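You operate a simulated robot arm through the tools that you are given. There is no shell and no other tool. Be economical: measure what you need, move in short steps, check, and stop when the job is done.

Carry out the task below with a simulated robot arm. There is one attempt and no reset: what you move stays moved.

## Task
Lock the spare lid on its stand, fit the orange ring and close the IN port with the grey cap.
Fine: the green stand knob locks it; the ring is in the tester's drawer and goes over the lid's neck; shut the drawer. Set down upright: what you pick out.

Only the result counts: the job must be done as asked and must still hold three seconds after the hand-in. Knocking over, shifting, dropping, spilling or breaking anything else fails it. Lids that push on must go on centred and level and be pressed home; caps that screw on are set level and turned clockwise until they are tight.

## Robot
A 7-joint arm with a fingered hand on a trunk, on a base that drives. Base frame: it is fixed to the floor where the robot stands at the start and does not move with it; the origin is under the middle of the robot, x ahead of it, y to its left, z up. Readings come in mm, degrees, newtons and seconds.
With the tool pointing down near the work surface it reaches from about 360 to 700 mm from the robot's upright axis, wherever it stands. Its first joint turns from -69.0 to 172.0 degrees. Places, roughly: air pump [600, -200, 1000]; green stand knob [500, 200, 900]; in port of the spare lid [600, 200, 900]; neck of the spare lid [600, 200, 900]; tester drawer [600, -200, 900]; vent key [600, -300, 900]. Payload 3.2 kg.
The TCP is the grasp point between the finger pads, 26 mm short of the fingertips. In the tool frame z runs along the fingers and y along their closing line. The gripper opens to 88 mm. The gripper's body begins 30 mm behind the TCP. The gripper is a hand of 5 fingers: y runs from the thumb to the fingers, the wrist lies at [-16, -108, -172] in the tool frame.
Orientation is told as [roll, pitch, yaw] about the base's x, y, z axes, in that order, counted from this pose: with the fingers straight down and the wrist toward the robot, the tool's x, y and z point along [0, 1, 0], [1, 0, 0] and [0, 0, -1] of the base frame.

## Interface
- The arm moves only by the tool move_arm. Its argument "rows" is a list of rows, each a list of 6 numbers: the turn, a rotation vector about the tool's x, y, z in units of 5 degrees (1.0 is 5 degrees), then the shift along the tool's x, y, z in units of 50 mm (1.0 is 50 mm). In form: [[ax, ay, az, tx, ty, tz], ...]. A call has 1 to 20 rows; each row shifts and turns the commanded pose from where the row before left it, along the tool's axes as they then stand. A call with a number of a shift or a turn outside -1 to 1 is refused whole. Each row takes 0.2 s and may step no farther than 50 mm and 8.6 degrees from the row before; otherwise, the whole call is refused. Where a pose cannot be reached the arm comes as near as it can. A force on the tool above 40 N (or 10 N above the force at the start of the call, whichever is more), or a blocked arm, ends the call early, and 0.2 s more pass. In this call time passes only in rows, and 0.2 s behind the last. The reply holds the time, the measured pose of the TCP, the force on the tool along the base axes, the opening and the grip force, in the units named above and with some noise, with the torque about the TCP (base axes, N m) and any sound that the robot's microphone picked up.
- Cameras (640 x 400 px; columns grow to the right, rows downward): "scene" is now at [129.4, 10.1, 1425.5]; the picture's right is [0.11, -0.99, -0.00], its down [-0.72, -0.08, -0.69] and it looks along [0.68, 0.07, -0.73] (base axes); focal length 287 px, centre (320, 200). "wrist" rides on the gripper at [67, -98, -117] in the tool frame; the picture's right is [-0.71, 0.33, -0.62], its down [-0.65, -0.65, 0.39] and it looks along [-0.28, 0.68, 0.68] (tool axes); focal length 234 px, centre (320, 200). There is no depth. A picture from a camera that has moved, and an enlarged one, comes with that camera's place and axes in the base frame and with its lens.
- camera(camera): a new picture of that camera. No time passes.
- slide_trunk(by): slides the trunk up (or, below 0, down) by that many mm; the arm and the scene camera ride with it, the base frame stays. It gives what a move gives, with no picture.
- drive_base(legs): drives the robot by 1 to 6 legs, each [ahead, left, turn to the left] in mm, mm and degrees, along the robot's own axes; the way and the turn of a leg run together, so that a leg with both is an arc; at most 1500 mm and 180 degrees a leg. The arm and the cameras ride along, it lands a little off, and it stops where it bumps. It gives what a move gives.
- set_fingers(index, middle, ring, little, thumb_bend, thumb_turn): sets how far each is bent, from 0 (flat) to 1 (curled in); at 0.3 the hand is open as for a grip, at 0.7 the pads meet at the TCP. One left out holds its place. A second passes; each finger stops where it meets its share of the squeeze, and holds until it gets a number again. It is the only way to open and close the hand. It gives what a move gives, with no picture; readings hold the bend of each and the force on index, middle, ring, little, thumb and palm. thumb_turn goes from beside the hand (0) to across from the fingers (1), as for a grip.
- turn_head(pan, tilt): turns the head with the scene camera to pan (to the left, within 86 degrees either way) and tilt (down, from -29 to 69), counted from straight ahead of the robot. It gives what a move gives.
- enlarge(camera, box): a new picture of the part [left, top, right, bottom] of that camera's present view, enlarged. No time passes.
- finish_job(): hands the job in; it is judged then, once.

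Go step by step. Nothing tells you exact positions but the pictures and the camera data: compare them with the known pose of the tool, close in by small moves and look again before you grip or let go. The budget is 120 turns and 78 pictures, counting those below and the enlarged ones. Unless the task says otherwise, let go and move clear before handing in.

The tools are called after "Call:" as a command line: name --pt "numbers of a row" for each row, then --argument value for the rest, lists and objects as JSON in quotes. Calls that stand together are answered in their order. move_arm: Moves the arm, as the interface text tells. Its arguments: {"type":"object","properties":{"rows":{"type":"array","items":{"type":"array","items":{"type":"number"}}}},"required":["rows"]} The other tools are called the same way: slide_trunk (by) slides the trunk up or down; set_fingers (index, middle, ring, little, thumb_bend, thumb_turn) moves the fingers one by one; drive_base (legs) drives the base; turn_head (pan, tilt) turns the head that bears the scene camera; camera (camera) takes a picture; enlarge (camera, box) takes an enlarged picture of a part of a camera's view; finish_job () hands the job in.

At the start:

```text
t: 0.0
tcp_pos: [391.2, -53.4, 1174.6]
orientation: [0.1, 0.1, 0.0]
force: [0.0, 0.7, -0.1]
moment: [-0.01, 0.0, -0.02]
grip_width: 88.0
gripper_force: 0.0
shape: jaw
bend: [0.3, 0.3, 0.3, 0.3, 0.3, 0.97]
finger forces: [0.0, 0.1, 0.0, 0.1, 0.0, 0.0]
trunk travel left (down, up): [-750.0, 90.0]
robot x, y, heading: [-1.4, 0.8, -0.0]
head pan, tilt: [6.2, 46.6]
```

scene: 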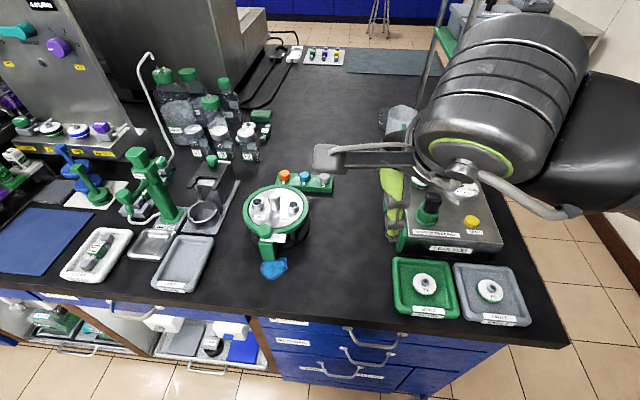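
wrist: 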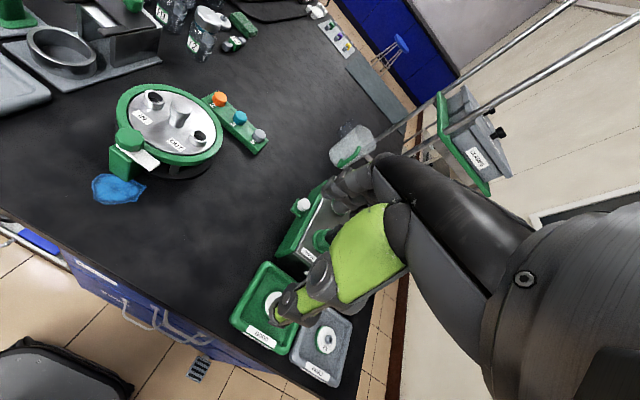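

I see the lid stand with a green rim at about the middle of the view, a cap rack with orange, blue and grey caps behind it, and the tester at right with trays. I'll look closer at both.

Call:
enlarge --camera "scene" --box '[220, 150, 360, 290]'

Call:
enlarge --camera "scene" --box '[370, 150, 540, 330]'

Call:
enlarge --camera "wrist" --box '[80, 70, 290, 220]'

```text
2.86 times, centred on (290, 220) of scene
camera zoom: at [129.4, 10.1, 1425.5], right [0.11, -0.99, 0.0], down [-0.72, -0.08, -0.69], along [0.68, 0.07, -0.73], focal length 819 px, centre (406, 143)
```

zoom: 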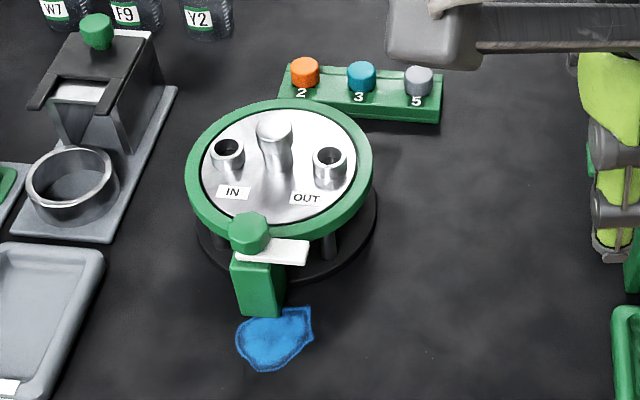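

```text
2.22 times, centred on (455, 240) of scene
camera zoom: at [129.4, 10.1, 1425.5], right [0.11, -0.99, 0.0], down [-0.72, -0.08, -0.69], along [0.68, 0.07, -0.73], focal length 637 px, centre (20, 111)
```

zoom: 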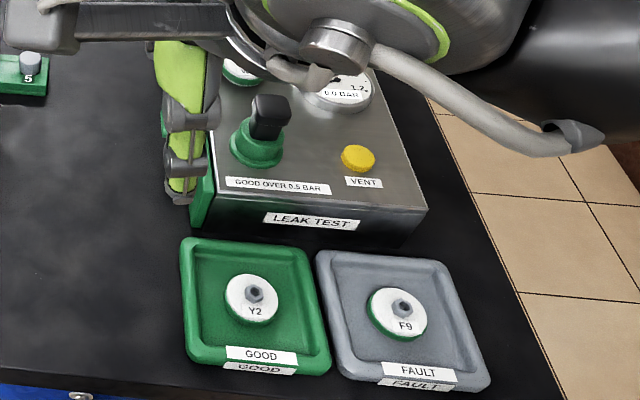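

```text
2.67 times, centred on (185, 145) of wrist
camera zoom: at [293.8, 13.4, 1290.6], right [0.33, -0.71, 0.62], down [-0.65, -0.65, -0.39], along [0.68, -0.28, -0.68], focal length 624 px, centre (680, 347)
```

zoom: 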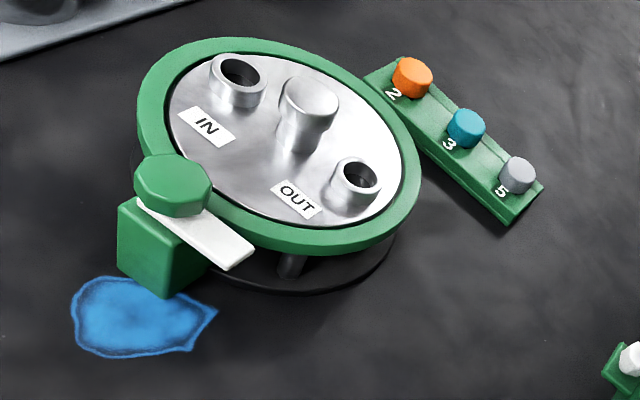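

The knob is near (474,159,955), the neck near (565,159,962) and IN near (561,199,942). The arm hides the tester, so I'll move it left and look for the drawer.

Call:
move_arm --pt "0 0 0 1 0 0" --pt "0 0 0 1 0 0" --pt "0 0 0 1 0 0" --pt "0 0 0 1 0 0" --pt "0 0 0 1 0 0"

Call:
turn_head --pan -15 --tilt 42

Call:
camera --camera "scene"

Call:
camera --camera "wrist"

```text
t: 1.2
tcp_pos: [391.4, 198.6, 1171.3]
orientation: [0.1, 0.0, 0.0]
force: [0.0, 1.3, 0.2]
moment: [0.0, 0.01, -0.05]
grip_width: 88.1
gripper_force: 0.0
shape: jaw
bend: [0.3, 0.3, 0.3, 0.3, 0.3, 0.97]
finger forces: [0.0, 0.0, 0.1, 0.0, 0.0, 0.0]
trunk travel left (down, up): [-750.0, 90.0]
robot x, y, heading: [-3.9, 2.6, -0.0]
head pan, tilt: [6.2, 46.6]
```

```text
t: 2.0
tcp_pos: [393.7, 195.0, 1171.5]
orientation: [0.0, 0.0, 0.0]
force: [1.5, -0.9, 0.8]
moment: [0.02, 0.01, 0.01]
grip_width: 88.0
gripper_force: 0.0
shape: jaw
bend: [0.3, 0.3, 0.3, 0.3, 0.3, 0.97]
finger forces: [0.1, 0.1, 0.0, 0.0, 0.0, 0.0]
trunk travel left (down, up): [-750.0, 90.0]
robot x, y, heading: [2.6, -0.2, 0.0]
head pan, tilt: [-15.0, 42.0]
```

```text
72 pictures are left
camera scene: at [130.7, -19.9, 1432.2], right [-0.26, -0.97, 0.0], down [-0.65, 0.17, -0.74], along [0.72, -0.19, -0.67], focal length 287 px, centre (320, 200)
```

scene: 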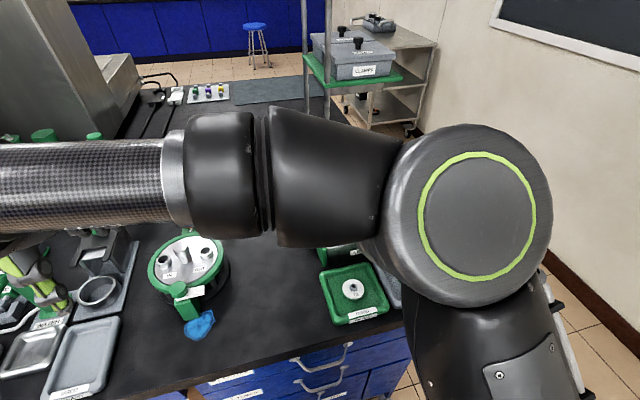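

```text
71 pictures are left
camera wrist: at [295.2, 261.9, 1288.8], right [0.33, -0.71, 0.62], down [-0.65, -0.65, -0.39], along [0.68, -0.28, -0.68], focal length 234 px, centre (320, 200)
```

wrist: 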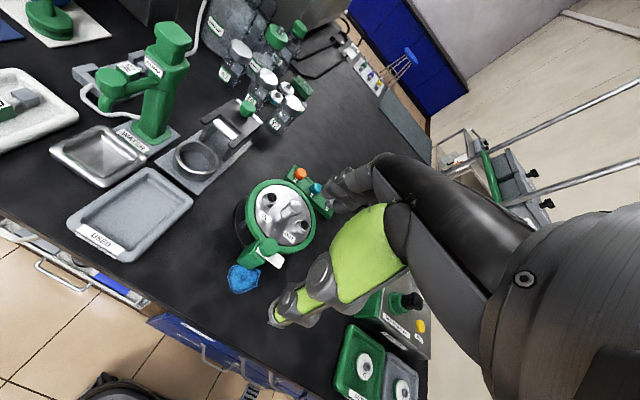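

The elbow now covers the tester, but the wrist view shows part of it; I'll enlarge that.

Call:
enlarge --camera "wrist" --box '[330, 270, 450, 400]'

Call:
drive_base --legs '[[0, -350, 0]]'

Call:
camera --camera "wrist"

Call:
camera --camera "scene"

```text
3.08 times, centred on (390, 335) of wrist
camera zoom: at [295.2, 261.9, 1288.8], right [0.33, -0.71, 0.62], down [-0.65, -0.65, -0.39], along [0.68, -0.28, -0.68], focal length 720 px, centre (105, -215)
```

zoom: 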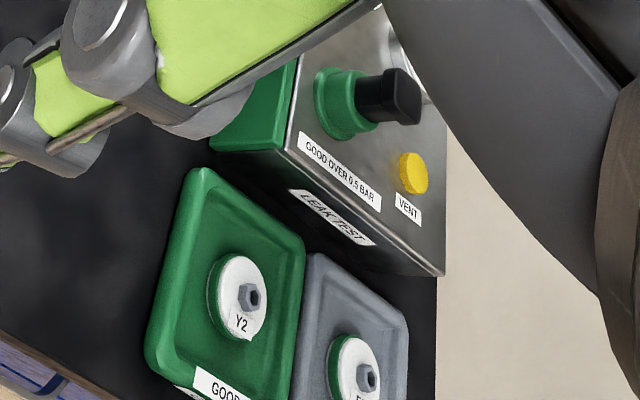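

```text
t: 4.4
tcp_pos: [391.3, -161.0, 1173.3]
orientation: [0.0, 0.1, 0.4]
force: [0.0, 0.1, 0.3]
moment: [0.0, 0.0, 0.01]
grip_width: 87.9
gripper_force: 0.1
shape: jaw
bend: [0.3, 0.3, 0.3, 0.3, 0.3, 0.97]
finger forces: [0.1, 0.0, 0.1, 0.1, 0.0, 0.1]
trunk travel left (down, up): [-750.0, 90.0]
robot x, y, heading: [3.5, -356.6, -0.1]
head pan, tilt: [-15.0, 42.0]
```

```text
69 pictures are left
camera wrist: at [294.7, -94.4, 1288.7], right [0.34, -0.71, 0.62], down [-0.65, -0.65, -0.39], along [0.68, -0.27, -0.68], focal length 234 px, centre (320, 200)
```

wrist: 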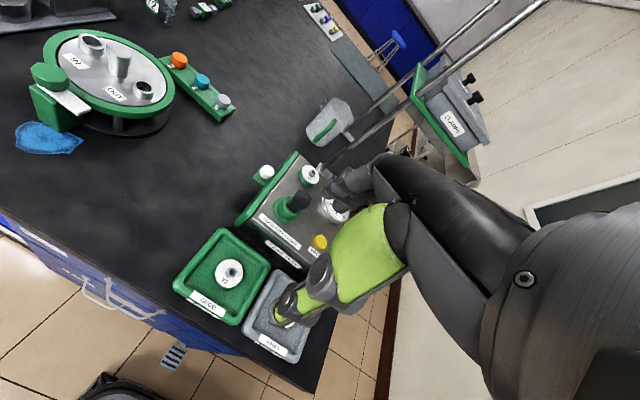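

```text
68 pictures are left
camera scene: at [132.0, -377.6, 1432.2], right [-0.25, -0.97, 0.0], down [-0.65, 0.17, -0.74], along [0.72, -0.19, -0.67], focal length 287 px, centre (320, 200)
```

scene: 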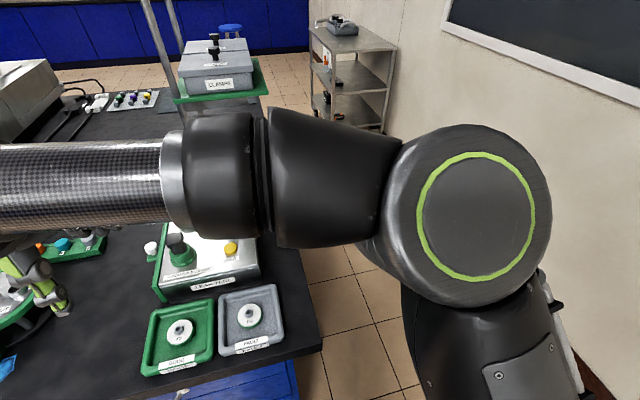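

The tester's left side is a green drawer front with a white knob, so it opens to the left. I'll zoom in.

Call:
enlarge --camera "wrist" --box '[220, 140, 360, 270]'

Call:
enlarge --camera "scene" --box '[120, 220, 280, 320]'

```text
3.08 times, centred on (290, 205) of wrist
camera zoom: at [294.7, -94.4, 1288.7], right [0.34, -0.71, 0.62], down [-0.65, -0.65, -0.39], along [0.68, -0.27, -0.68], focal length 720 px, centre (412, 185)
```

zoom: 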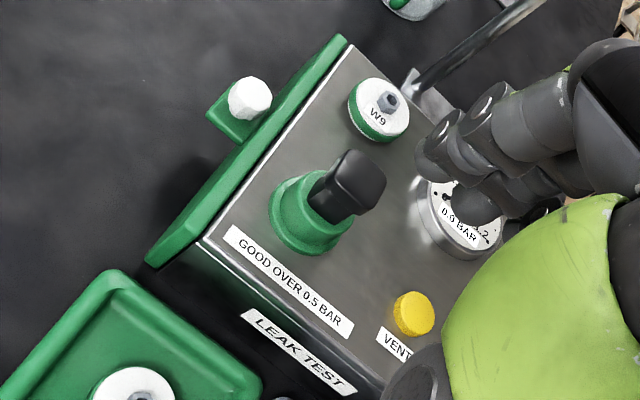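

```text
4.00 times, centred on (200, 270) of scene
camera zoom: at [132.0, -377.6, 1432.2], right [-0.25, -0.97, 0.0], down [-0.65, 0.17, -0.74], along [0.72, -0.19, -0.67], focal length 1147 px, centre (800, -80)
```

zoom: 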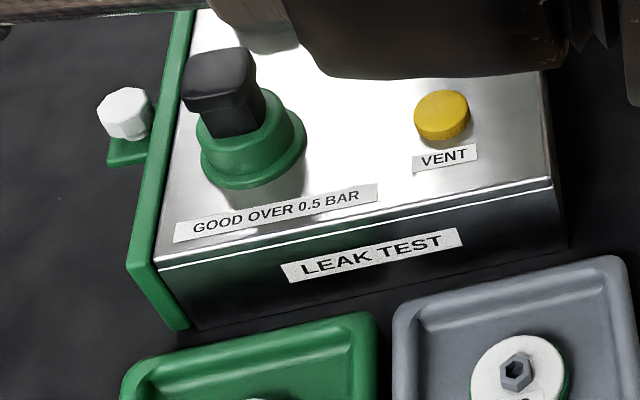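

The drawer knob is near (629,-110,911), about 27 mm from the green drawer front. I'll drive back toward the middle and try curling the ring and little fingers, to see how narrow the hand gets.

Call:
drive_base --legs '[[0, 300, 0]]'

Call:
set_fingers --ring 1 --little 1

Call:
turn_head --pan 10 --tilt 42

Call:
camera --camera "wrist"

Call:
camera --camera "scene"

```text
t: 6.4
tcp_pos: [389.7, 143.3, 1173.1]
orientation: [0.1, 0.1, 0.6]
force: [0.3, -0.6, 1.3]
moment: [-0.02, -0.01, -0.03]
grip_width: 87.7
gripper_force: 0.2
shape: jaw
bend: [0.3, 0.3, 0.3, 0.3, 0.3, 0.97]
finger forces: [0.0, 0.0, 0.0, 0.1, 0.1, 0.0]
trunk travel left (down, up): [-750.0, 90.0]
robot x, y, heading: [-2.8, -52.2, 0.6]
head pan, tilt: [-15.0, 42.0]
```

```text
t: 7.4
tcp_pos: [389.1, 144.5, 1171.7]
orientation: [0.0, 0.1, 0.5]
force: [-0.3, 0.5, 0.3]
moment: [-0.03, -0.03, 0.06]
grip_width: 87.8
gripper_force: 0.1
shape: fingers
bend: [0.3, 0.3, 1.0, 1.0, 0.3, 0.97]
finger forces: [0.1, 0.1, 0.0, 0.1, 0.1, 0.0]
trunk travel left (down, up): [-750.0, 90.0]
robot x, y, heading: [1.1, -55.5, 0.6]
head pan, tilt: [-15.0, 42.0]
```

```text
t: 8.3
tcp_pos: [390.4, 144.2, 1172.8]
orientation: [0.1, 0.0, 0.6]
force: [0.1, -0.2, -1.3]
moment: [0.01, 0.01, -0.02]
grip_width: 87.9
gripper_force: 0.0
shape: fingers
bend: [0.3, 0.3, 1.0, 1.0, 0.3, 0.97]
finger forces: [0.0, 0.0, 0.0, 0.1, 0.0, 0.1]
trunk travel left (down, up): [-750.0, 90.0]
robot x, y, heading: [0.8, -55.8, 0.7]
head pan, tilt: [10.0, 42.0]
```

```text
65 pictures are left
camera wrist: at [291.7, 209.8, 1288.8], right [0.34, -0.7, 0.62], down [-0.65, -0.66, -0.39], along [0.68, -0.27, -0.68], focal length 234 px, centre (320, 200)
```

wrist: 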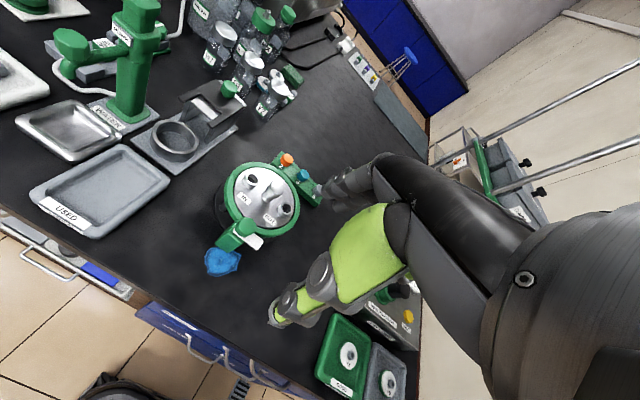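

```text
64 pictures are left
camera scene: at [131.1, -37.6, 1432.2], right [0.18, -0.98, 0.0], down [-0.66, -0.12, -0.74], along [0.73, 0.14, -0.67], focal length 287 px, centre (320, 200)
```

scene: 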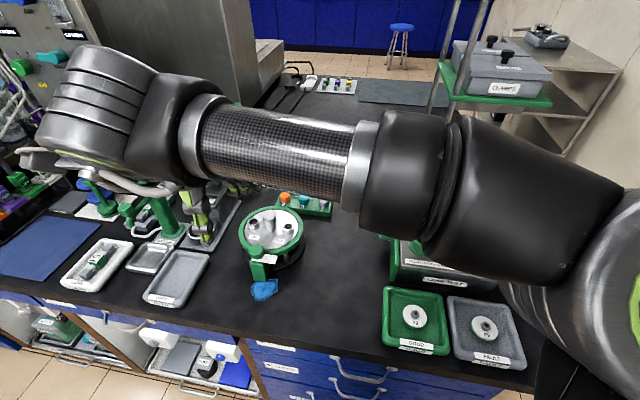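

Next is the stand knob. I'll bring the hand above it at a safe height and look from the wrist.

Call:
move_arm --pt "0 0 0 0.15 0.84 0" --pt "0 0 0 0.15 0.84 0" --pt "0 0 0 0 0 0.7" --pt "0 0 0 0 0 0.7" --pt "0 0 0 0 0 0.7"

Call:
camera --camera "wrist"

Call:
camera --camera "scene"

```text
t: 9.5
tcp_pos: [474.0, 160.7, 1066.7]
orientation: [0.1, 0.0, 0.5]
force: [-0.6, -0.6, 0.5]
moment: [0.02, 0.01, 0.01]
grip_width: 87.8
gripper_force: 0.2
shape: fingers
bend: [0.3, 0.3, 1.0, 1.0, 0.3, 0.97]
finger forces: [0.0, 0.0, 0.0, 0.1, 0.0, 0.0]
trunk travel left (down, up): [-750.0, 90.0]
robot x, y, heading: [1.0, -57.6, 0.5]
head pan, tilt: [10.0, 42.0]
```

```text
63 pictures are left
camera wrist: at [375.4, 225.4, 1183.4], right [0.34, -0.71, 0.62], down [-0.65, -0.65, -0.39], along [0.68, -0.27, -0.68], focal length 234 px, centre (320, 200)
```

wrist: 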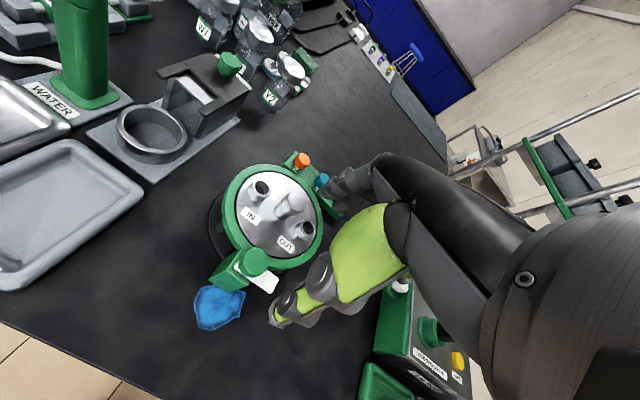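

```text
62 pictures are left
camera scene: at [131.8, -37.5, 1432.1], right [0.18, -0.98, 0.0], down [-0.66, -0.12, -0.74], along [0.73, 0.14, -0.67], focal length 287 px, centre (320, 200)
```

scene: 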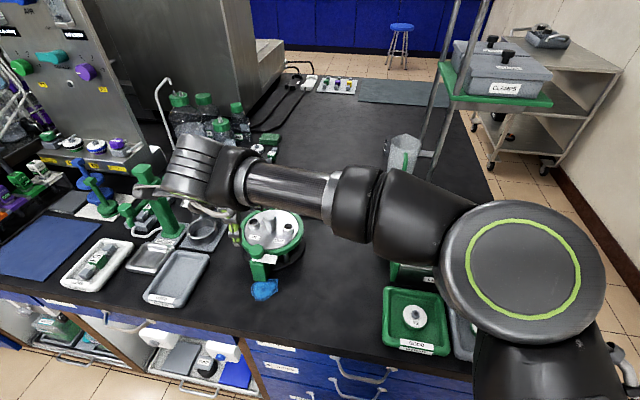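

I'll zoom both views on the knob to pin it down before descending.

Call:
enlarge --camera "scene" --box '[215, 190, 315, 310]'

Call:
enlarge --camera "wrist" --box '[190, 140, 410, 340]'

```text
3.33 times, centred on (265, 250) of scene
camera zoom: at [131.8, -37.5, 1432.1], right [0.18, -0.98, 0.0], down [-0.66, -0.12, -0.74], along [0.73, 0.14, -0.67], focal length 956 px, centre (503, 33)
```

zoom: 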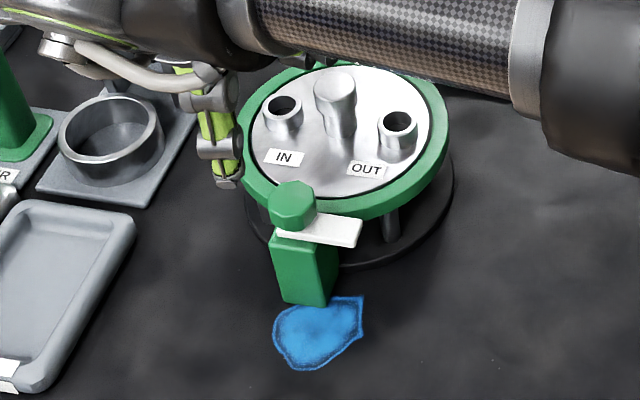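

```text
2.00 times, centred on (300, 240) of wrist
camera zoom: at [375.4, 225.4, 1183.4], right [0.34, -0.71, 0.62], down [-0.65, -0.65, -0.39], along [0.68, -0.27, -0.68], focal length 468 px, centre (360, 120)
```

zoom: 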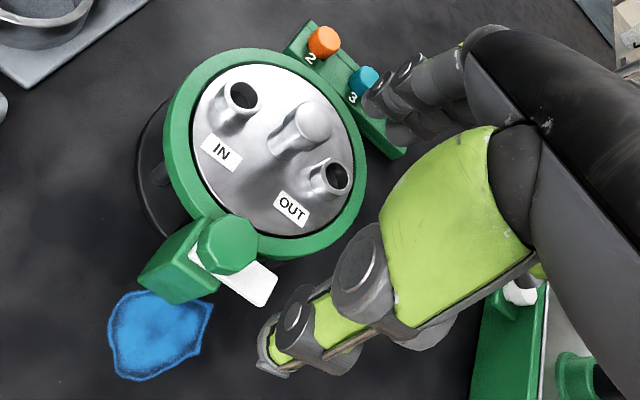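

The knob's top centre is near (481,165,946) and about 34 mm across. I'll narrow the hand and descend around it, staying above the white latch bar.

Call:
set_fingers --index 0.43 --middle 0.43 --thumb_bend 0.43

Call:
move_arm --pt "0 0 0 0.09 0.14 0.5" --pt "0 0 0 0 0 0.5" --pt "0 0 0 0 0 0.5"

Call:
enlarge --camera "wrist" --box '[190, 140, 410, 340]'

Call:
enlarge --camera "scene" --box '[215, 190, 315, 310]'

```text
t: 10.5
tcp_pos: [472.5, 159.4, 1068.0]
orientation: [0.1, 0.1, 0.4]
force: [-0.7, -0.7, -0.1]
moment: [0.02, -0.01, -0.03]
grip_width: 61.1
gripper_force: 0.0
shape: fingers
bend: [0.43, 0.43, 1.0, 1.0, 0.43, 0.97]
finger forces: [0.1, 0.0, 0.0, 0.0, 0.1, 0.0]
trunk travel left (down, up): [-750.0, 90.0]
robot x, y, heading: [-3.7, -57.5, 0.4]
head pan, tilt: [10.0, 42.0]
```

```text
t: 11.3
tcp_pos: [480.4, 163.6, 990.8]
orientation: [0.1, 0.0, 0.6]
force: [-0.1, 0.7, 0.2]
moment: [-0.02, 0.0, 0.01]
grip_width: 60.9
gripper_force: 0.0
shape: fingers
bend: [0.43, 0.43, 1.0, 1.0, 0.43, 0.97]
finger forces: [0.1, 0.0, 0.0, 0.0, 0.0, 0.0]
trunk travel left (down, up): [-750.0, 90.0]
robot x, y, heading: [-2.5, -52.9, 0.5]
head pan, tilt: [10.0, 42.0]
```

```text
2.00 times, centred on (300, 240) of wrist
camera zoom: at [381.9, 230.8, 1107.3], right [0.34, -0.7, 0.62], down [-0.65, -0.66, -0.39], along [0.68, -0.27, -0.68], focal length 468 px, centre (360, 120)
```

zoom: 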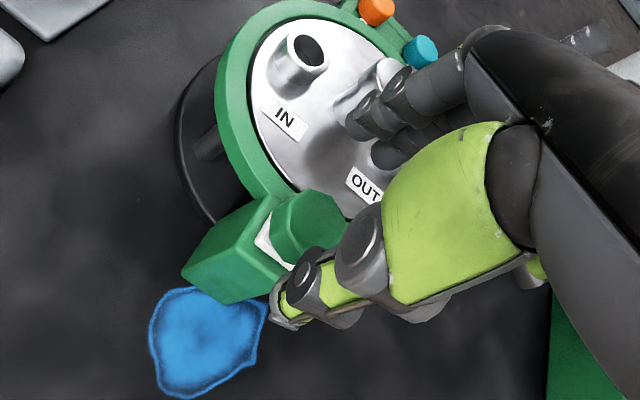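

```text
3.33 times, centred on (265, 250) of scene
camera zoom: at [131.7, -37.0, 1432.1], right [0.18, -0.98, 0.0], down [-0.66, -0.12, -0.74], along [0.73, 0.14, -0.67], focal length 956 px, centre (503, 33)
```

zoom: 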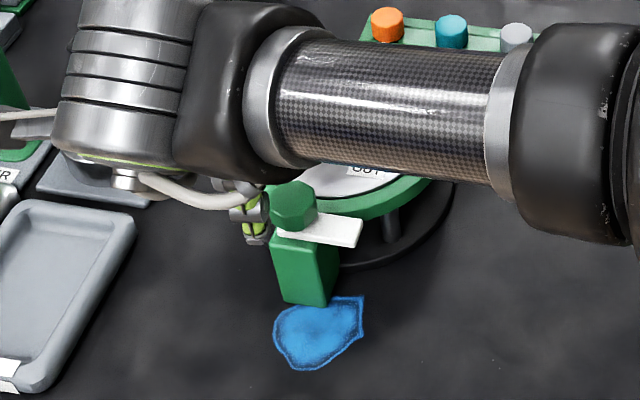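

The hand lines up with the knob within a few mm. I'll descend to about z 960 and grip.

Call:
move_arm --pt "0 0 0 0.06 0 0.3" --pt "0 0 0 0 0 0.3"

Call:
enlarge --camera "wrist" --box '[190, 140, 410, 340]'

```text
t: 11.9
tcp_pos: [480.0, 167.7, 961.3]
orientation: [0.2, 0.1, 0.5]
force: [0.4, 0.0, -0.3]
moment: [-0.02, 0.02, 0.0]
grip_width: 61.1
gripper_force: 0.1
shape: fingers
bend: [0.43, 0.43, 1.0, 1.0, 0.43, 0.97]
finger forces: [0.0, 0.1, 0.0, 0.0, 0.1, 0.1]
trunk travel left (down, up): [-750.0, 90.0]
robot x, y, heading: [-3.1, -51.9, 0.5]
head pan, tilt: [10.0, 42.0]
```

```text
2.00 times, centred on (300, 240) of wrist
camera zoom: at [381.9, 233.5, 1078.0], right [0.34, -0.7, 0.62], down [-0.65, -0.65, -0.39], along [0.68, -0.27, -0.68], focal length 468 px, centre (360, 120)
```

zoom: 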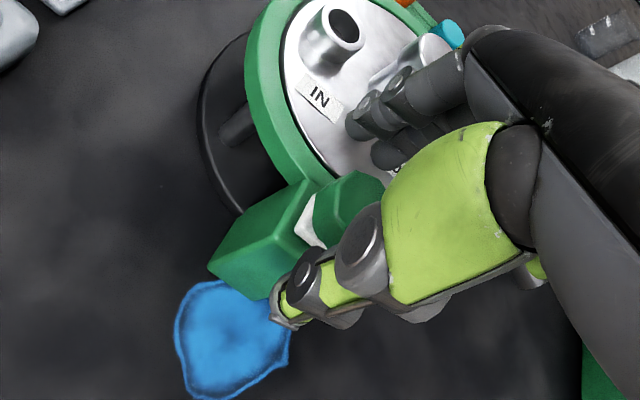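

The knob lies between the thumb and fingers. I'll close on it.

Call:
set_fingers --index 0.62 --middle 0.62 --thumb_bend 0.62

Call:
enlarge --camera "wrist" --box '[190, 140, 410, 340]'

```text
t: 12.9
tcp_pos: [479.7, 167.6, 962.2]
orientation: [0.1, 0.0, 0.5]
force: [1.5, 0.3, 0.2]
moment: [0.02, -0.03, 0.04]
grip_width: 22.0
gripper_force: 2.0
shape: fingers
bend: [0.62, 0.59, 1.0, 1.0, 0.61, 0.97]
finger forces: [0.0, 2.6, 0.1, 0.0, 0.9, 0.0]
trunk travel left (down, up): [-750.0, 90.0]
robot x, y, heading: [-2.4, -52.9, 0.7]
head pan, tilt: [10.0, 42.0]
```

```text
2.00 times, centred on (300, 240) of wrist
camera zoom: at [382.1, 233.5, 1078.2], right [0.34, -0.7, 0.62], down [-0.65, -0.65, -0.39], along [0.68, -0.27, -0.68], focal length 468 px, centre (360, 120)
```

zoom: 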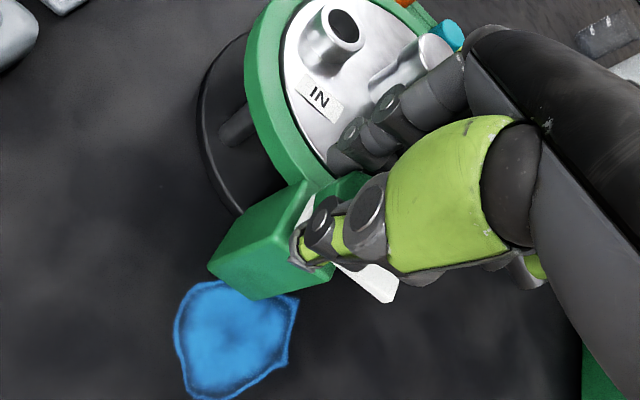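

The middle finger and thumb have contact; I'll squeeze a bit harder.

Call:
set_fingers --index 0.75 --middle 0.75 --thumb_bend 0.75

```text
t: 13.9
tcp_pos: [480.5, 168.3, 961.5]
orientation: [0.0, 0.1, 0.5]
force: [5.8, 2.2, -0.3]
moment: [0.0, -0.06, 0.09]
grip_width: 15.1
gripper_force: 12.9
shape: fingers
bend: [0.72, 0.61, 1.0, 1.0, 0.65, 0.96]
finger forces: [7.2, 9.3, 0.0, 0.0, 9.4, 0.0]
trunk travel left (down, up): [-750.0, 90.0]
robot x, y, heading: [-0.1, -55.7, 0.6]
head pan, tilt: [10.0, 42.0]
```

Grip is firm on three sides. I'll turn counter-clockwise (seen from above) 20 degrees and check that the bar follows.

Call:
move_arm --pt "0 0 -1 0 -0.007 0" --pt "0 0 -1 0 -0.007 0" --pt "0 0 -1 0 -0.007 0" --pt "0 0 -1 0 -0.007 0"

Call:
enlarge --camera "scene" --box '[215, 190, 315, 310]'

```text
t: 14.9
tcp_pos: [479.9, 168.3, 962.3]
orientation: [0.1, 0.2, 20.7]
force: [3.7, 3.4, -0.3]
moment: [0.0, -0.05, 0.03]
grip_width: 14.6
gripper_force: 11.7
shape: fingers
bend: [0.72, 0.61, 1.0, 1.0, 0.65, 0.95]
finger forces: [7.1, 7.8, 0.1, 0.1, 9.2, 0.1]
trunk travel left (down, up): [-750.0, 90.0]
robot x, y, heading: [1.3, -58.7, 0.4]
head pan, tilt: [10.0, 42.0]
```

```text
3.33 times, centred on (265, 250) of scene
camera zoom: at [133.0, -36.4, 1431.9], right [0.18, -0.98, 0.0], down [-0.66, -0.12, -0.74], along [0.73, 0.14, -0.67], focal length 956 px, centre (503, 33)
```

zoom: 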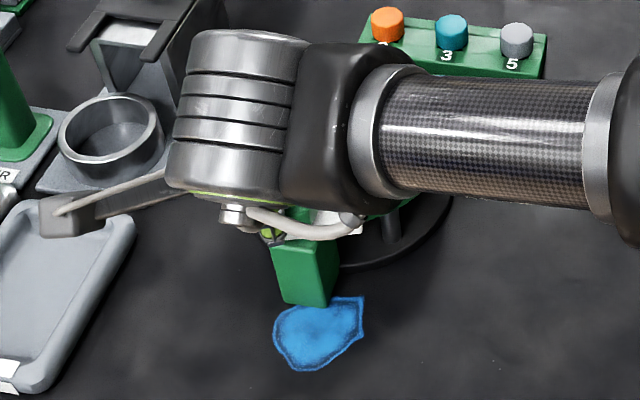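

The hand hides the bar here; I'll check from the wrist.

Call:
enlarge --camera "wrist" --box '[190, 140, 410, 340]'

```text
2.00 times, centred on (300, 240) of wrist
camera zoom: at [365.3, 196.2, 1077.9], right [0.56, -0.55, 0.62], down [-0.38, -0.84, -0.39], along [0.73, -0.02, -0.68], focal length 468 px, centre (360, 120)
```

zoom: 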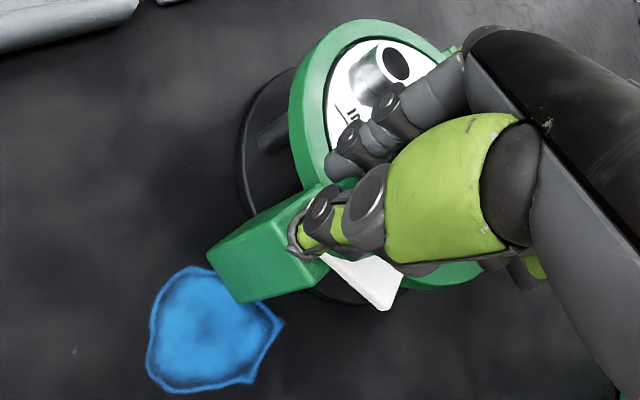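

The bar follows the hand. I'll continue the turn and watch the forces for the stop.

Call:
move_arm --pt "0 0 -1 0 -0.007 0" --pt "0 0 -1 0 -0.007 0" --pt "0 0 -1 0 -0.007 0" --pt "0 0 -1 0 -0.007 0" --pt "0 0 -1 0 -0.007 0" --pt "0 0 -1 0 -0.007 0" --pt "0 0 -1 0 -0.007 0" --pt "0 0 -1 0 -0.007 0"

Call:
enlarge --camera "wrist" --box '[190, 140, 410, 340]'

```text
t: 16.7
tcp_pos: [476.1, 166.5, 961.1]
orientation: [0.1, 0.1, 60.7]
force: [-0.6, 3.6, -0.8]
moment: [0.06, 0.0, -0.01]
grip_width: 14.2
gripper_force: 12.7
shape: fingers
bend: [0.73, 0.61, 1.0, 1.0, 0.65, 0.95]
finger forces: [7.3, 7.1, 0.0, 0.0, 10.5, 0.0]
trunk travel left (down, up): [-750.0, 90.0]
robot x, y, heading: [0.7, -57.0, 0.5]
head pan, tilt: [10.0, 42.0]
```

```text
2.00 times, centred on (300, 240) of wrist
camera zoom: at [370.8, 114.9, 1078.0], right [0.78, -0.06, 0.62], down [0.24, -0.89, -0.39], along [0.57, 0.46, -0.68], focal length 468 px, centre (360, 120)
```

zoom: 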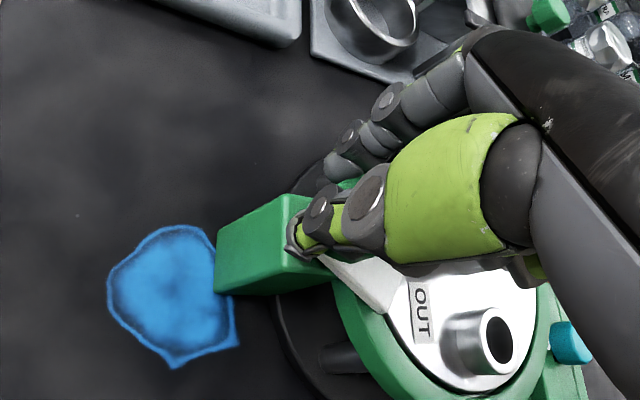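

The bar is swinging over the rim. I'll go on to 90 degrees.

Call:
move_arm --pt "0 0 -1 0 -0.007 0" --pt "0 0 -1 0 -0.007 0" --pt "0 0 -1 0 -0.007 0" --pt "0 0 -1 0 -0.007 0" --pt "0 0 -1 0 -0.007 0" --pt "0 0 -1 0 -0.007 0"

Call:
enlarge --camera "wrist" --box '[190, 140, 410, 340]'

```text
t: 18.1
tcp_pos: [476.2, 167.0, 961.7]
orientation: [0.1, 0.2, 63.0]
force: [-1.7, 3.5, -0.4]
moment: [0.01, 0.06, -0.01]
grip_width: 14.6
gripper_force: 12.4
shape: fingers
bend: [0.73, 0.61, 1.0, 1.0, 0.65, 0.95]
finger forces: [7.6, 7.1, 0.0, 0.0, 10.5, 0.1]
out of reach, approached as far as the arm can: row 2, 3, 4, 5, 6
trunk travel left (down, up): [-750.0, 90.0]
robot x, y, heading: [-3.6, -54.6, 0.8]
head pan, tilt: [10.0, 42.0]
```

```text
2.00 times, centred on (300, 240) of wrist
camera zoom: at [373.0, 110.3, 1078.1], right [0.78, -0.02, 0.62], down [0.28, -0.88, -0.39], along [0.56, 0.48, -0.68], focal length 468 px, centre (360, 120)
```

zoom: 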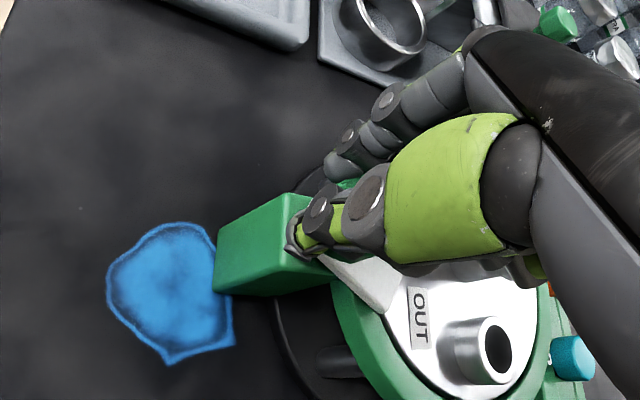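

The arm reached its limit at 63 degrees. I'll let go, rise, turn back about 30 degrees and regrip to finish the last part.

Call:
set_fingers --index 0.42 --middle 0.42 --thumb_bend 0.42

Call:
move_arm --pt "0 0 0 0 0 -0.5" --pt "0 0 0 0 0 -0.5" --pt "0 0 1 0 0 0" --pt "0 0 1 0 0 0" --pt "0 0 1 0 0 0" --pt "0 0 1 0 0 0" --pt "0 0 1 0 0 0" --pt "0 0 1 0 0 0"

Call:
camera --camera "wrist"

Call:
enlarge --camera "scene" --box '[215, 190, 315, 310]'

```text
t: 19.1
tcp_pos: [476.4, 166.0, 962.4]
orientation: [0.2, 0.0, 63.0]
force: [0.6, -1.4, -0.3]
moment: [0.0, 0.0, 0.04]
grip_width: 62.4
gripper_force: 0.0
shape: fingers
bend: [0.42, 0.42, 1.0, 1.0, 0.42, 0.97]
finger forces: [0.0, 0.0, 0.0, 0.0, 0.1, 0.0]
trunk travel left (down, up): [-750.0, 90.0]
robot x, y, heading: [1.2, -56.1, 0.8]
head pan, tilt: [10.0, 42.0]
```

```text
t: 20.9
tcp_pos: [477.1, 166.9, 1012.1]
orientation: [-0.1, 0.0, 32.9]
force: [0.8, -0.2, -0.2]
moment: [-0.01, 0.02, -0.01]
grip_width: 62.4
gripper_force: 0.1
shape: fingers
bend: [0.42, 0.42, 1.0, 1.0, 0.42, 0.97]
finger forces: [0.1, 0.0, 0.0, 0.1, 0.0, 0.0]
trunk travel left (down, up): [-750.0, 90.0]
robot x, y, heading: [-1.1, -56.4, 0.5]
head pan, tilt: [10.0, 42.0]
```

```text
51 pictures are left
camera wrist: at [358.6, 169.9, 1128.4], right [0.66, -0.41, 0.62], down [-0.2, -0.9, -0.39], along [0.72, 0.14, -0.68], focal length 234 px, centre (320, 200)
```

wrist: 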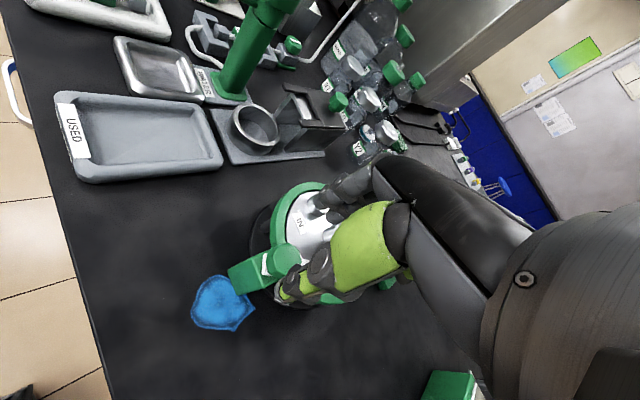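

```text
3.33 times, centred on (265, 250) of scene
camera zoom: at [130.9, -37.1, 1432.2], right [0.18, -0.98, 0.0], down [-0.66, -0.12, -0.74], along [0.73, 0.14, -0.67], focal length 956 px, centre (503, 33)
```

zoom: 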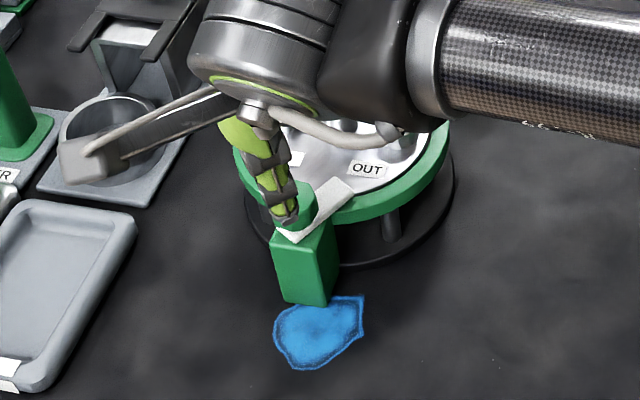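

The bar has turned about 60 degrees. I'll lower again centred on the knob and regrip.

Call:
move_arm --pt "0 0 0 -0.09 0.03 0.5" --pt "0 0 0 0 0 0.5"

Call:
set_fingers --index 0.75 --middle 0.75 --thumb_bend 0.75

Call:
move_arm --pt "0 0 -1 0 0 0" --pt "0 0 -1 0 0 0" --pt "0 0 -1 0 0 0" --pt "0 0 -1 0 0 0" --pt "0 0 -1 0 0 0" --pt "0 0 -1 0 0 0"

Call:
enlarge --camera "wrist" --box '[190, 140, 410, 340]'

```text
t: 21.5
tcp_pos: [481.8, 163.7, 961.3]
orientation: [0.1, 0.1, 33.0]
force: [-0.6, 0.2, 0.0]
moment: [0.02, -0.02, -0.05]
grip_width: 62.2
gripper_force: 0.1
shape: fingers
bend: [0.42, 0.42, 1.0, 1.0, 0.42, 0.97]
finger forces: [0.0, 0.1, 0.0, 0.1, 0.0, 0.0]
trunk travel left (down, up): [-750.0, 90.0]
robot x, y, heading: [-3.7, -57.7, 0.5]
head pan, tilt: [10.0, 42.0]
```

```text
t: 22.5
tcp_pos: [482.3, 163.5, 960.2]
orientation: [0.1, 0.1, 33.1]
force: [3.2, -0.6, -1.2]
moment: [-0.03, -0.03, 0.01]
grip_width: 21.6
gripper_force: 15.2
shape: fingers
bend: [0.61, 0.63, 1.0, 1.0, 0.62, 0.96]
finger forces: [7.8, 8.7, 0.0, 0.0, 14.1, 0.0]
trunk travel left (down, up): [-750.0, 90.0]
robot x, y, heading: [-2.9, -56.9, 0.3]
head pan, tilt: [10.0, 42.0]
```

```text
t: 23.9
tcp_pos: [480.7, 164.0, 961.0]
orientation: [0.0, 0.0, 63.2]
force: [3.1, 3.2, 0.0]
moment: [0.02, -0.05, 0.03]
grip_width: 21.7
gripper_force: 15.1
shape: fingers
bend: [0.61, 0.63, 1.0, 1.0, 0.63, 0.95]
finger forces: [7.9, 8.8, 0.0, 0.0, 12.6, 0.0]
trunk travel left (down, up): [-750.0, 90.0]
robot x, y, heading: [0.6, -53.4, 0.5]
head pan, tilt: [10.0, 42.0]
```

```text
2.00 times, centred on (300, 240) of wrist
camera zoom: at [377.9, 107.2, 1077.4], right [0.78, -0.02, 0.62], down [0.28, -0.88, -0.39], along [0.55, 0.48, -0.68], focal length 468 px, centre (360, 120)
```

zoom: 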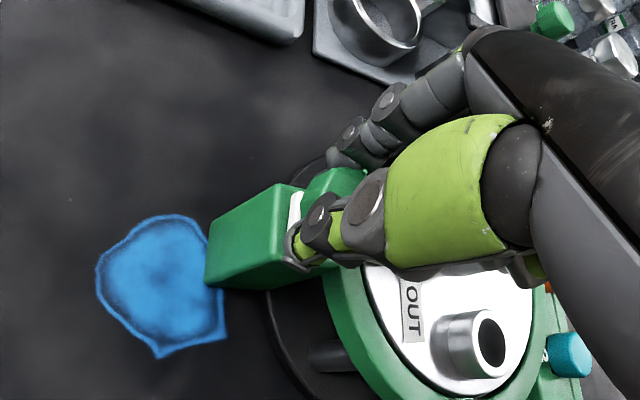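

The bar should now point over the lid. I'll release, rise and check.

Call:
set_fingers --index 0.42 --middle 0.42 --thumb_bend 0.42

Call:
move_arm --pt "0 0 0 0 0 -0.8" --pt "0 0 0 0 0 -0.8" --pt "0 0 1 0 -0.8 -0.5" --pt "0 0 1 0 -0.8 -0.5" --pt "0 0 1 0 -0.8 0" --pt "0 0 1 0 -0.8 0"

Call:
enlarge --camera "scene" --box '[215, 190, 315, 310]'

```text
t: 24.9
tcp_pos: [481.0, 162.8, 962.1]
orientation: [0.1, -0.1, 63.0]
force: [0.0, 0.2, -0.1]
moment: [-0.02, 0.02, 0.01]
grip_width: 62.4
gripper_force: 0.1
shape: fingers
bend: [0.42, 0.42, 1.0, 1.0, 0.42, 0.97]
finger forces: [0.1, 0.0, 0.0, 0.1, 0.0, 0.1]
trunk travel left (down, up): [-750.0, 90.0]
robot x, y, heading: [-0.1, -56.4, 0.4]
head pan, tilt: [10.0, 42.0]
```

```text
t: 26.3
tcp_pos: [386.7, 30.8, 1092.5]
orientation: [0.2, -0.1, 43.1]
force: [-0.2, 0.3, 0.1]
moment: [-0.01, 0.02, -0.03]
grip_width: 62.5
gripper_force: 0.1
shape: fingers
bend: [0.42, 0.42, 1.0, 1.0, 0.42, 0.97]
finger forces: [0.1, 0.0, 0.0, 0.0, 0.0, 0.0]
trunk travel left (down, up): [-750.0, 90.0]
robot x, y, heading: [0.4, -52.3, 0.7]
head pan, tilt: [10.0, 42.0]
```

```text
3.33 times, centred on (265, 250) of scene
camera zoom: at [129.0, -39.2, 1432.4], right [0.18, -0.98, 0.0], down [-0.66, -0.12, -0.74], along [0.73, 0.14, -0.67], focal length 956 px, centre (503, 33)
```

zoom: 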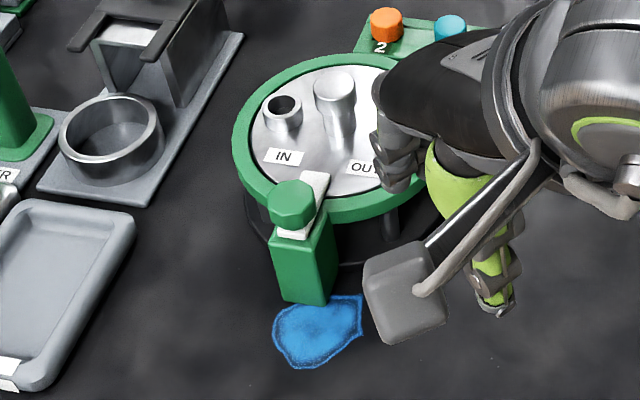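

The latch now points straight over the lid rim. Now the drawer knob: I'll go above it with yaw 0 and tilt the hand 20 degrees away from the tester.

Call:
move_arm --pt "0 0 1 0 0 0" --pt "0 0 1 0 0 0" --pt "0 0 1 0 0 0" --pt "0 0 1 0 0 0" --pt "0 0 1 0 0 0" --pt "0 0 1 0 0 0" --pt "0 0 1 0 0 0" --pt "0 0 1 0 0 0" --pt "0 0 0.6 0 0 0" --pt "0 0 0 -0.52 0.95 0" --pt "0 0 0 -0.52 0.95 0" --pt "0 0 0 -0.52 0.95 0" --pt "0 0 0 -0.52 0.95 0" --pt "0 -1 0 -0.4 0.95 0.5" --pt "0 -1 0 0 0 0.5" --pt "0 -1 0 0 0 0.5" --pt "0 -1 0 0 0 0.4"

Call:
turn_head --pan -10 --tilt 42

Call:
camera --camera "scene"

Call:
enlarge --camera "wrist" --box '[190, 140, 410, 340]'

```text
refused: row 10 steps farther than a row can; nothing moved
```

```text
t: 27.1
tcp_pos: [390.3, 33.0, 1091.7]
orientation: [0.1, 0.1, 43.1]
force: [-0.9, -0.2, 0.6]
moment: [0.0, 0.0, 0.0]
grip_width: 62.4
gripper_force: 0.0
shape: fingers
bend: [0.42, 0.42, 1.0, 1.0, 0.42, 0.97]
finger forces: [0.1, 0.1, 0.1, 0.1, 0.1, 0.0]
trunk travel left (down, up): [-750.0, 90.0]
robot x, y, heading: [-3.9, -52.5, 0.6]
head pan, tilt: [-10.0, 42.0]
```

```text
47 pictures are left
camera scene: at [131.3, -66.5, 1432.2], right [-0.16, -0.99, 0.0], down [-0.66, 0.11, -0.74], along [0.73, -0.12, -0.67], focal length 287 px, centre (320, 200)
```

scene: 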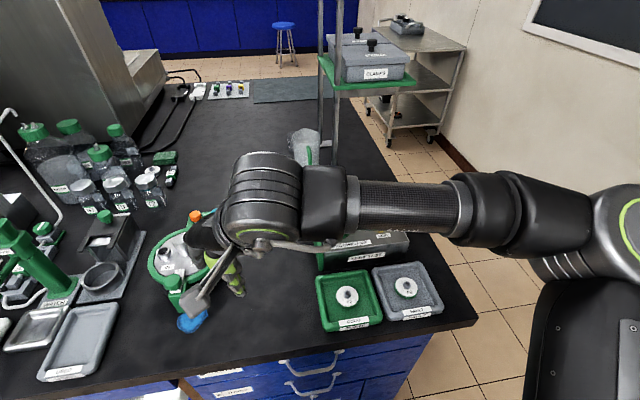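

```text
2.00 times, centred on (300, 240) of wrist
camera zoom: at [273.5, 15.4, 1207.6], right [0.73, -0.29, 0.62], down [-0.03, -0.92, -0.39], along [0.69, 0.26, -0.68], focal length 468 px, centre (360, 120)
```

zoom: 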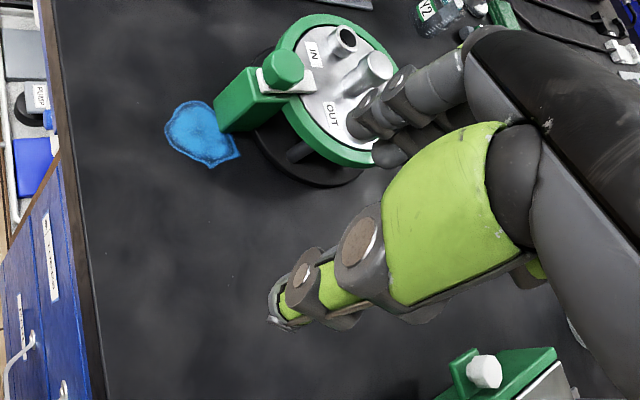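

The row was too long; I'll repeat with smaller steps.

Call:
move_arm --pt "0 0 1 0 0 0" --pt "0 0 1 0 0 0" --pt "0 0 1 0 0 0" --pt "0 0 1 0 0 0" --pt "0 0 1 0 0 0" --pt "0 0 1 0 0 0" --pt "0 0 1 0 0 0" --pt "0 0 1 0 0 0" --pt "0 0 0.6 0 0 0" --pt "0 0 0 -0.45 0.8 0" --pt "0 0 0 -0.45 0.8 0" --pt "0 0 0 -0.45 0.8 0" --pt "0 0 0 -0.45 0.8 0" --pt "0 0 0 -0.45 0.8 0" --pt "0 0 0 -0.35 0.8 0" --pt "0 -1 0 0 0 0.4" --pt "0 -1 0 0 0 0.4" --pt "0 -1 0 0 0 0.4" --pt "0 -1 0 0 0 0.4"

Call:
enlarge --camera "scene" --box '[260, 140, 440, 320]'

Call:
enlarge --camera "wrist" --box '[190, 140, 410, 340]'

```text
t: 31.1
tcp_pos: [629.0, -108.8, 1011.6]
orientation: [-20.1, 0.2, 0.1]
force: [0.1, 0.8, 1.0]
moment: [0.01, 0.02, 0.01]
grip_width: 62.3
gripper_force: 0.1
shape: fingers
bend: [0.42, 0.42, 1.0, 1.0, 0.42, 0.97]
finger forces: [0.0, 0.1, 0.0, 0.0, 0.0, 0.1]
trunk travel left (down, up): [-750.0, 90.0]
robot x, y, heading: [-0.4, -54.9, 0.8]
head pan, tilt: [-10.0, 42.0]
```

```text
2.22 times, centred on (350, 230) of scene
camera zoom: at [131.8, -66.2, 1432.1], right [-0.16, -0.99, 0.0], down [-0.66, 0.11, -0.74], along [0.73, -0.12, -0.67], focal length 637 px, centre (253, 133)
```

zoom: 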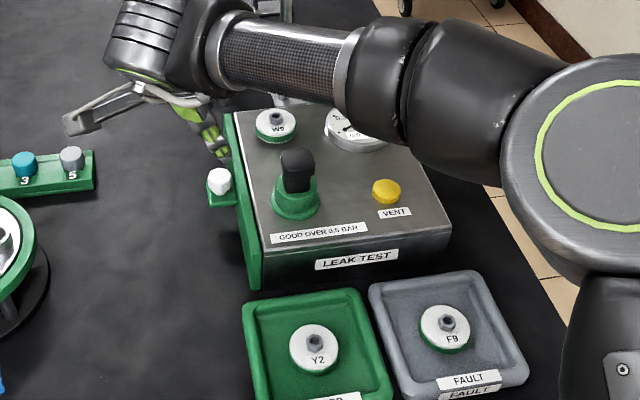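

```text
2.00 times, centred on (300, 240) of wrist
camera zoom: at [531.9, -6.0, 1098.4], right [0.33, -0.45, 0.83], down [-0.65, -0.74, -0.14], along [0.68, -0.49, -0.54], focal length 468 px, centre (360, 120)
```

zoom: 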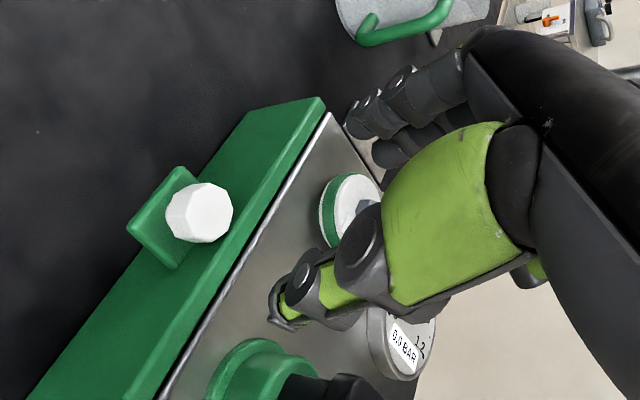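

The drawer knob is at (626,-109,912), confirmed by both views. I'll come in along the tilted tool axis.

Call:
move_arm --pt "0 0 0 0.7 -0.06 0" --pt "0 0 0 0 0 0.55" --pt "0 0 0 0 0 0.5"

Call:
enlarge --camera "wrist" --box '[190, 140, 410, 340]'

Call:
enlarge --camera "scene" --box '[290, 160, 370, 240]'

```text
t: 31.9
tcp_pos: [627.1, -93.5, 951.9]
orientation: [-20.0, 0.0, 0.0]
force: [-0.2, -0.7, -0.3]
moment: [-0.01, -0.02, 0.02]
grip_width: 62.4
gripper_force: 0.1
shape: fingers
bend: [0.42, 0.42, 1.0, 1.0, 0.42, 0.97]
finger forces: [0.0, 0.0, 0.0, 0.1, 0.0, 0.0]
trunk travel left (down, up): [-750.0, 90.0]
robot x, y, heading: [0.9, -54.3, 0.6]
head pan, tilt: [-10.0, 42.0]
```

```text
2.00 times, centred on (300, 240) of wrist
camera zoom: at [530.2, 9.3, 1037.6], right [0.33, -0.45, 0.83], down [-0.65, -0.74, -0.14], along [0.68, -0.49, -0.54], focal length 468 px, centre (360, 120)
```

zoom: 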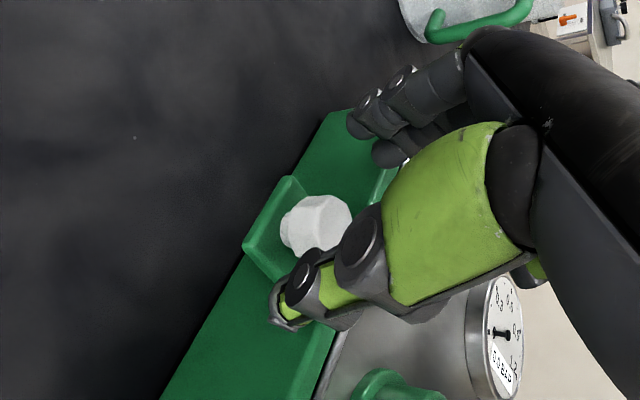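

```text
5.00 times, centred on (330, 200) of scene
camera zoom: at [131.9, -66.1, 1432.1], right [-0.16, -0.99, 0.0], down [-0.66, 0.11, -0.74], along [0.73, -0.12, -0.67], focal length 1434 px, centre (270, 200)
```

zoom: 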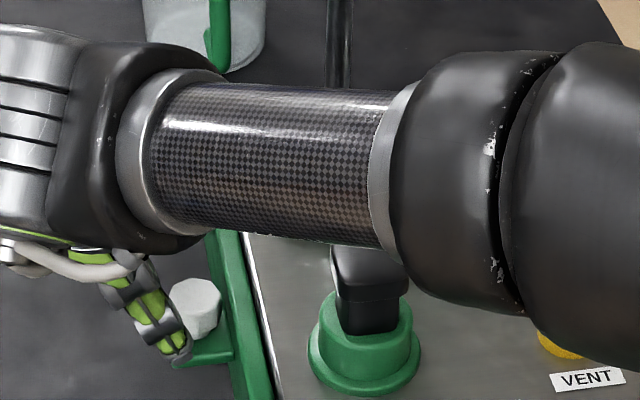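

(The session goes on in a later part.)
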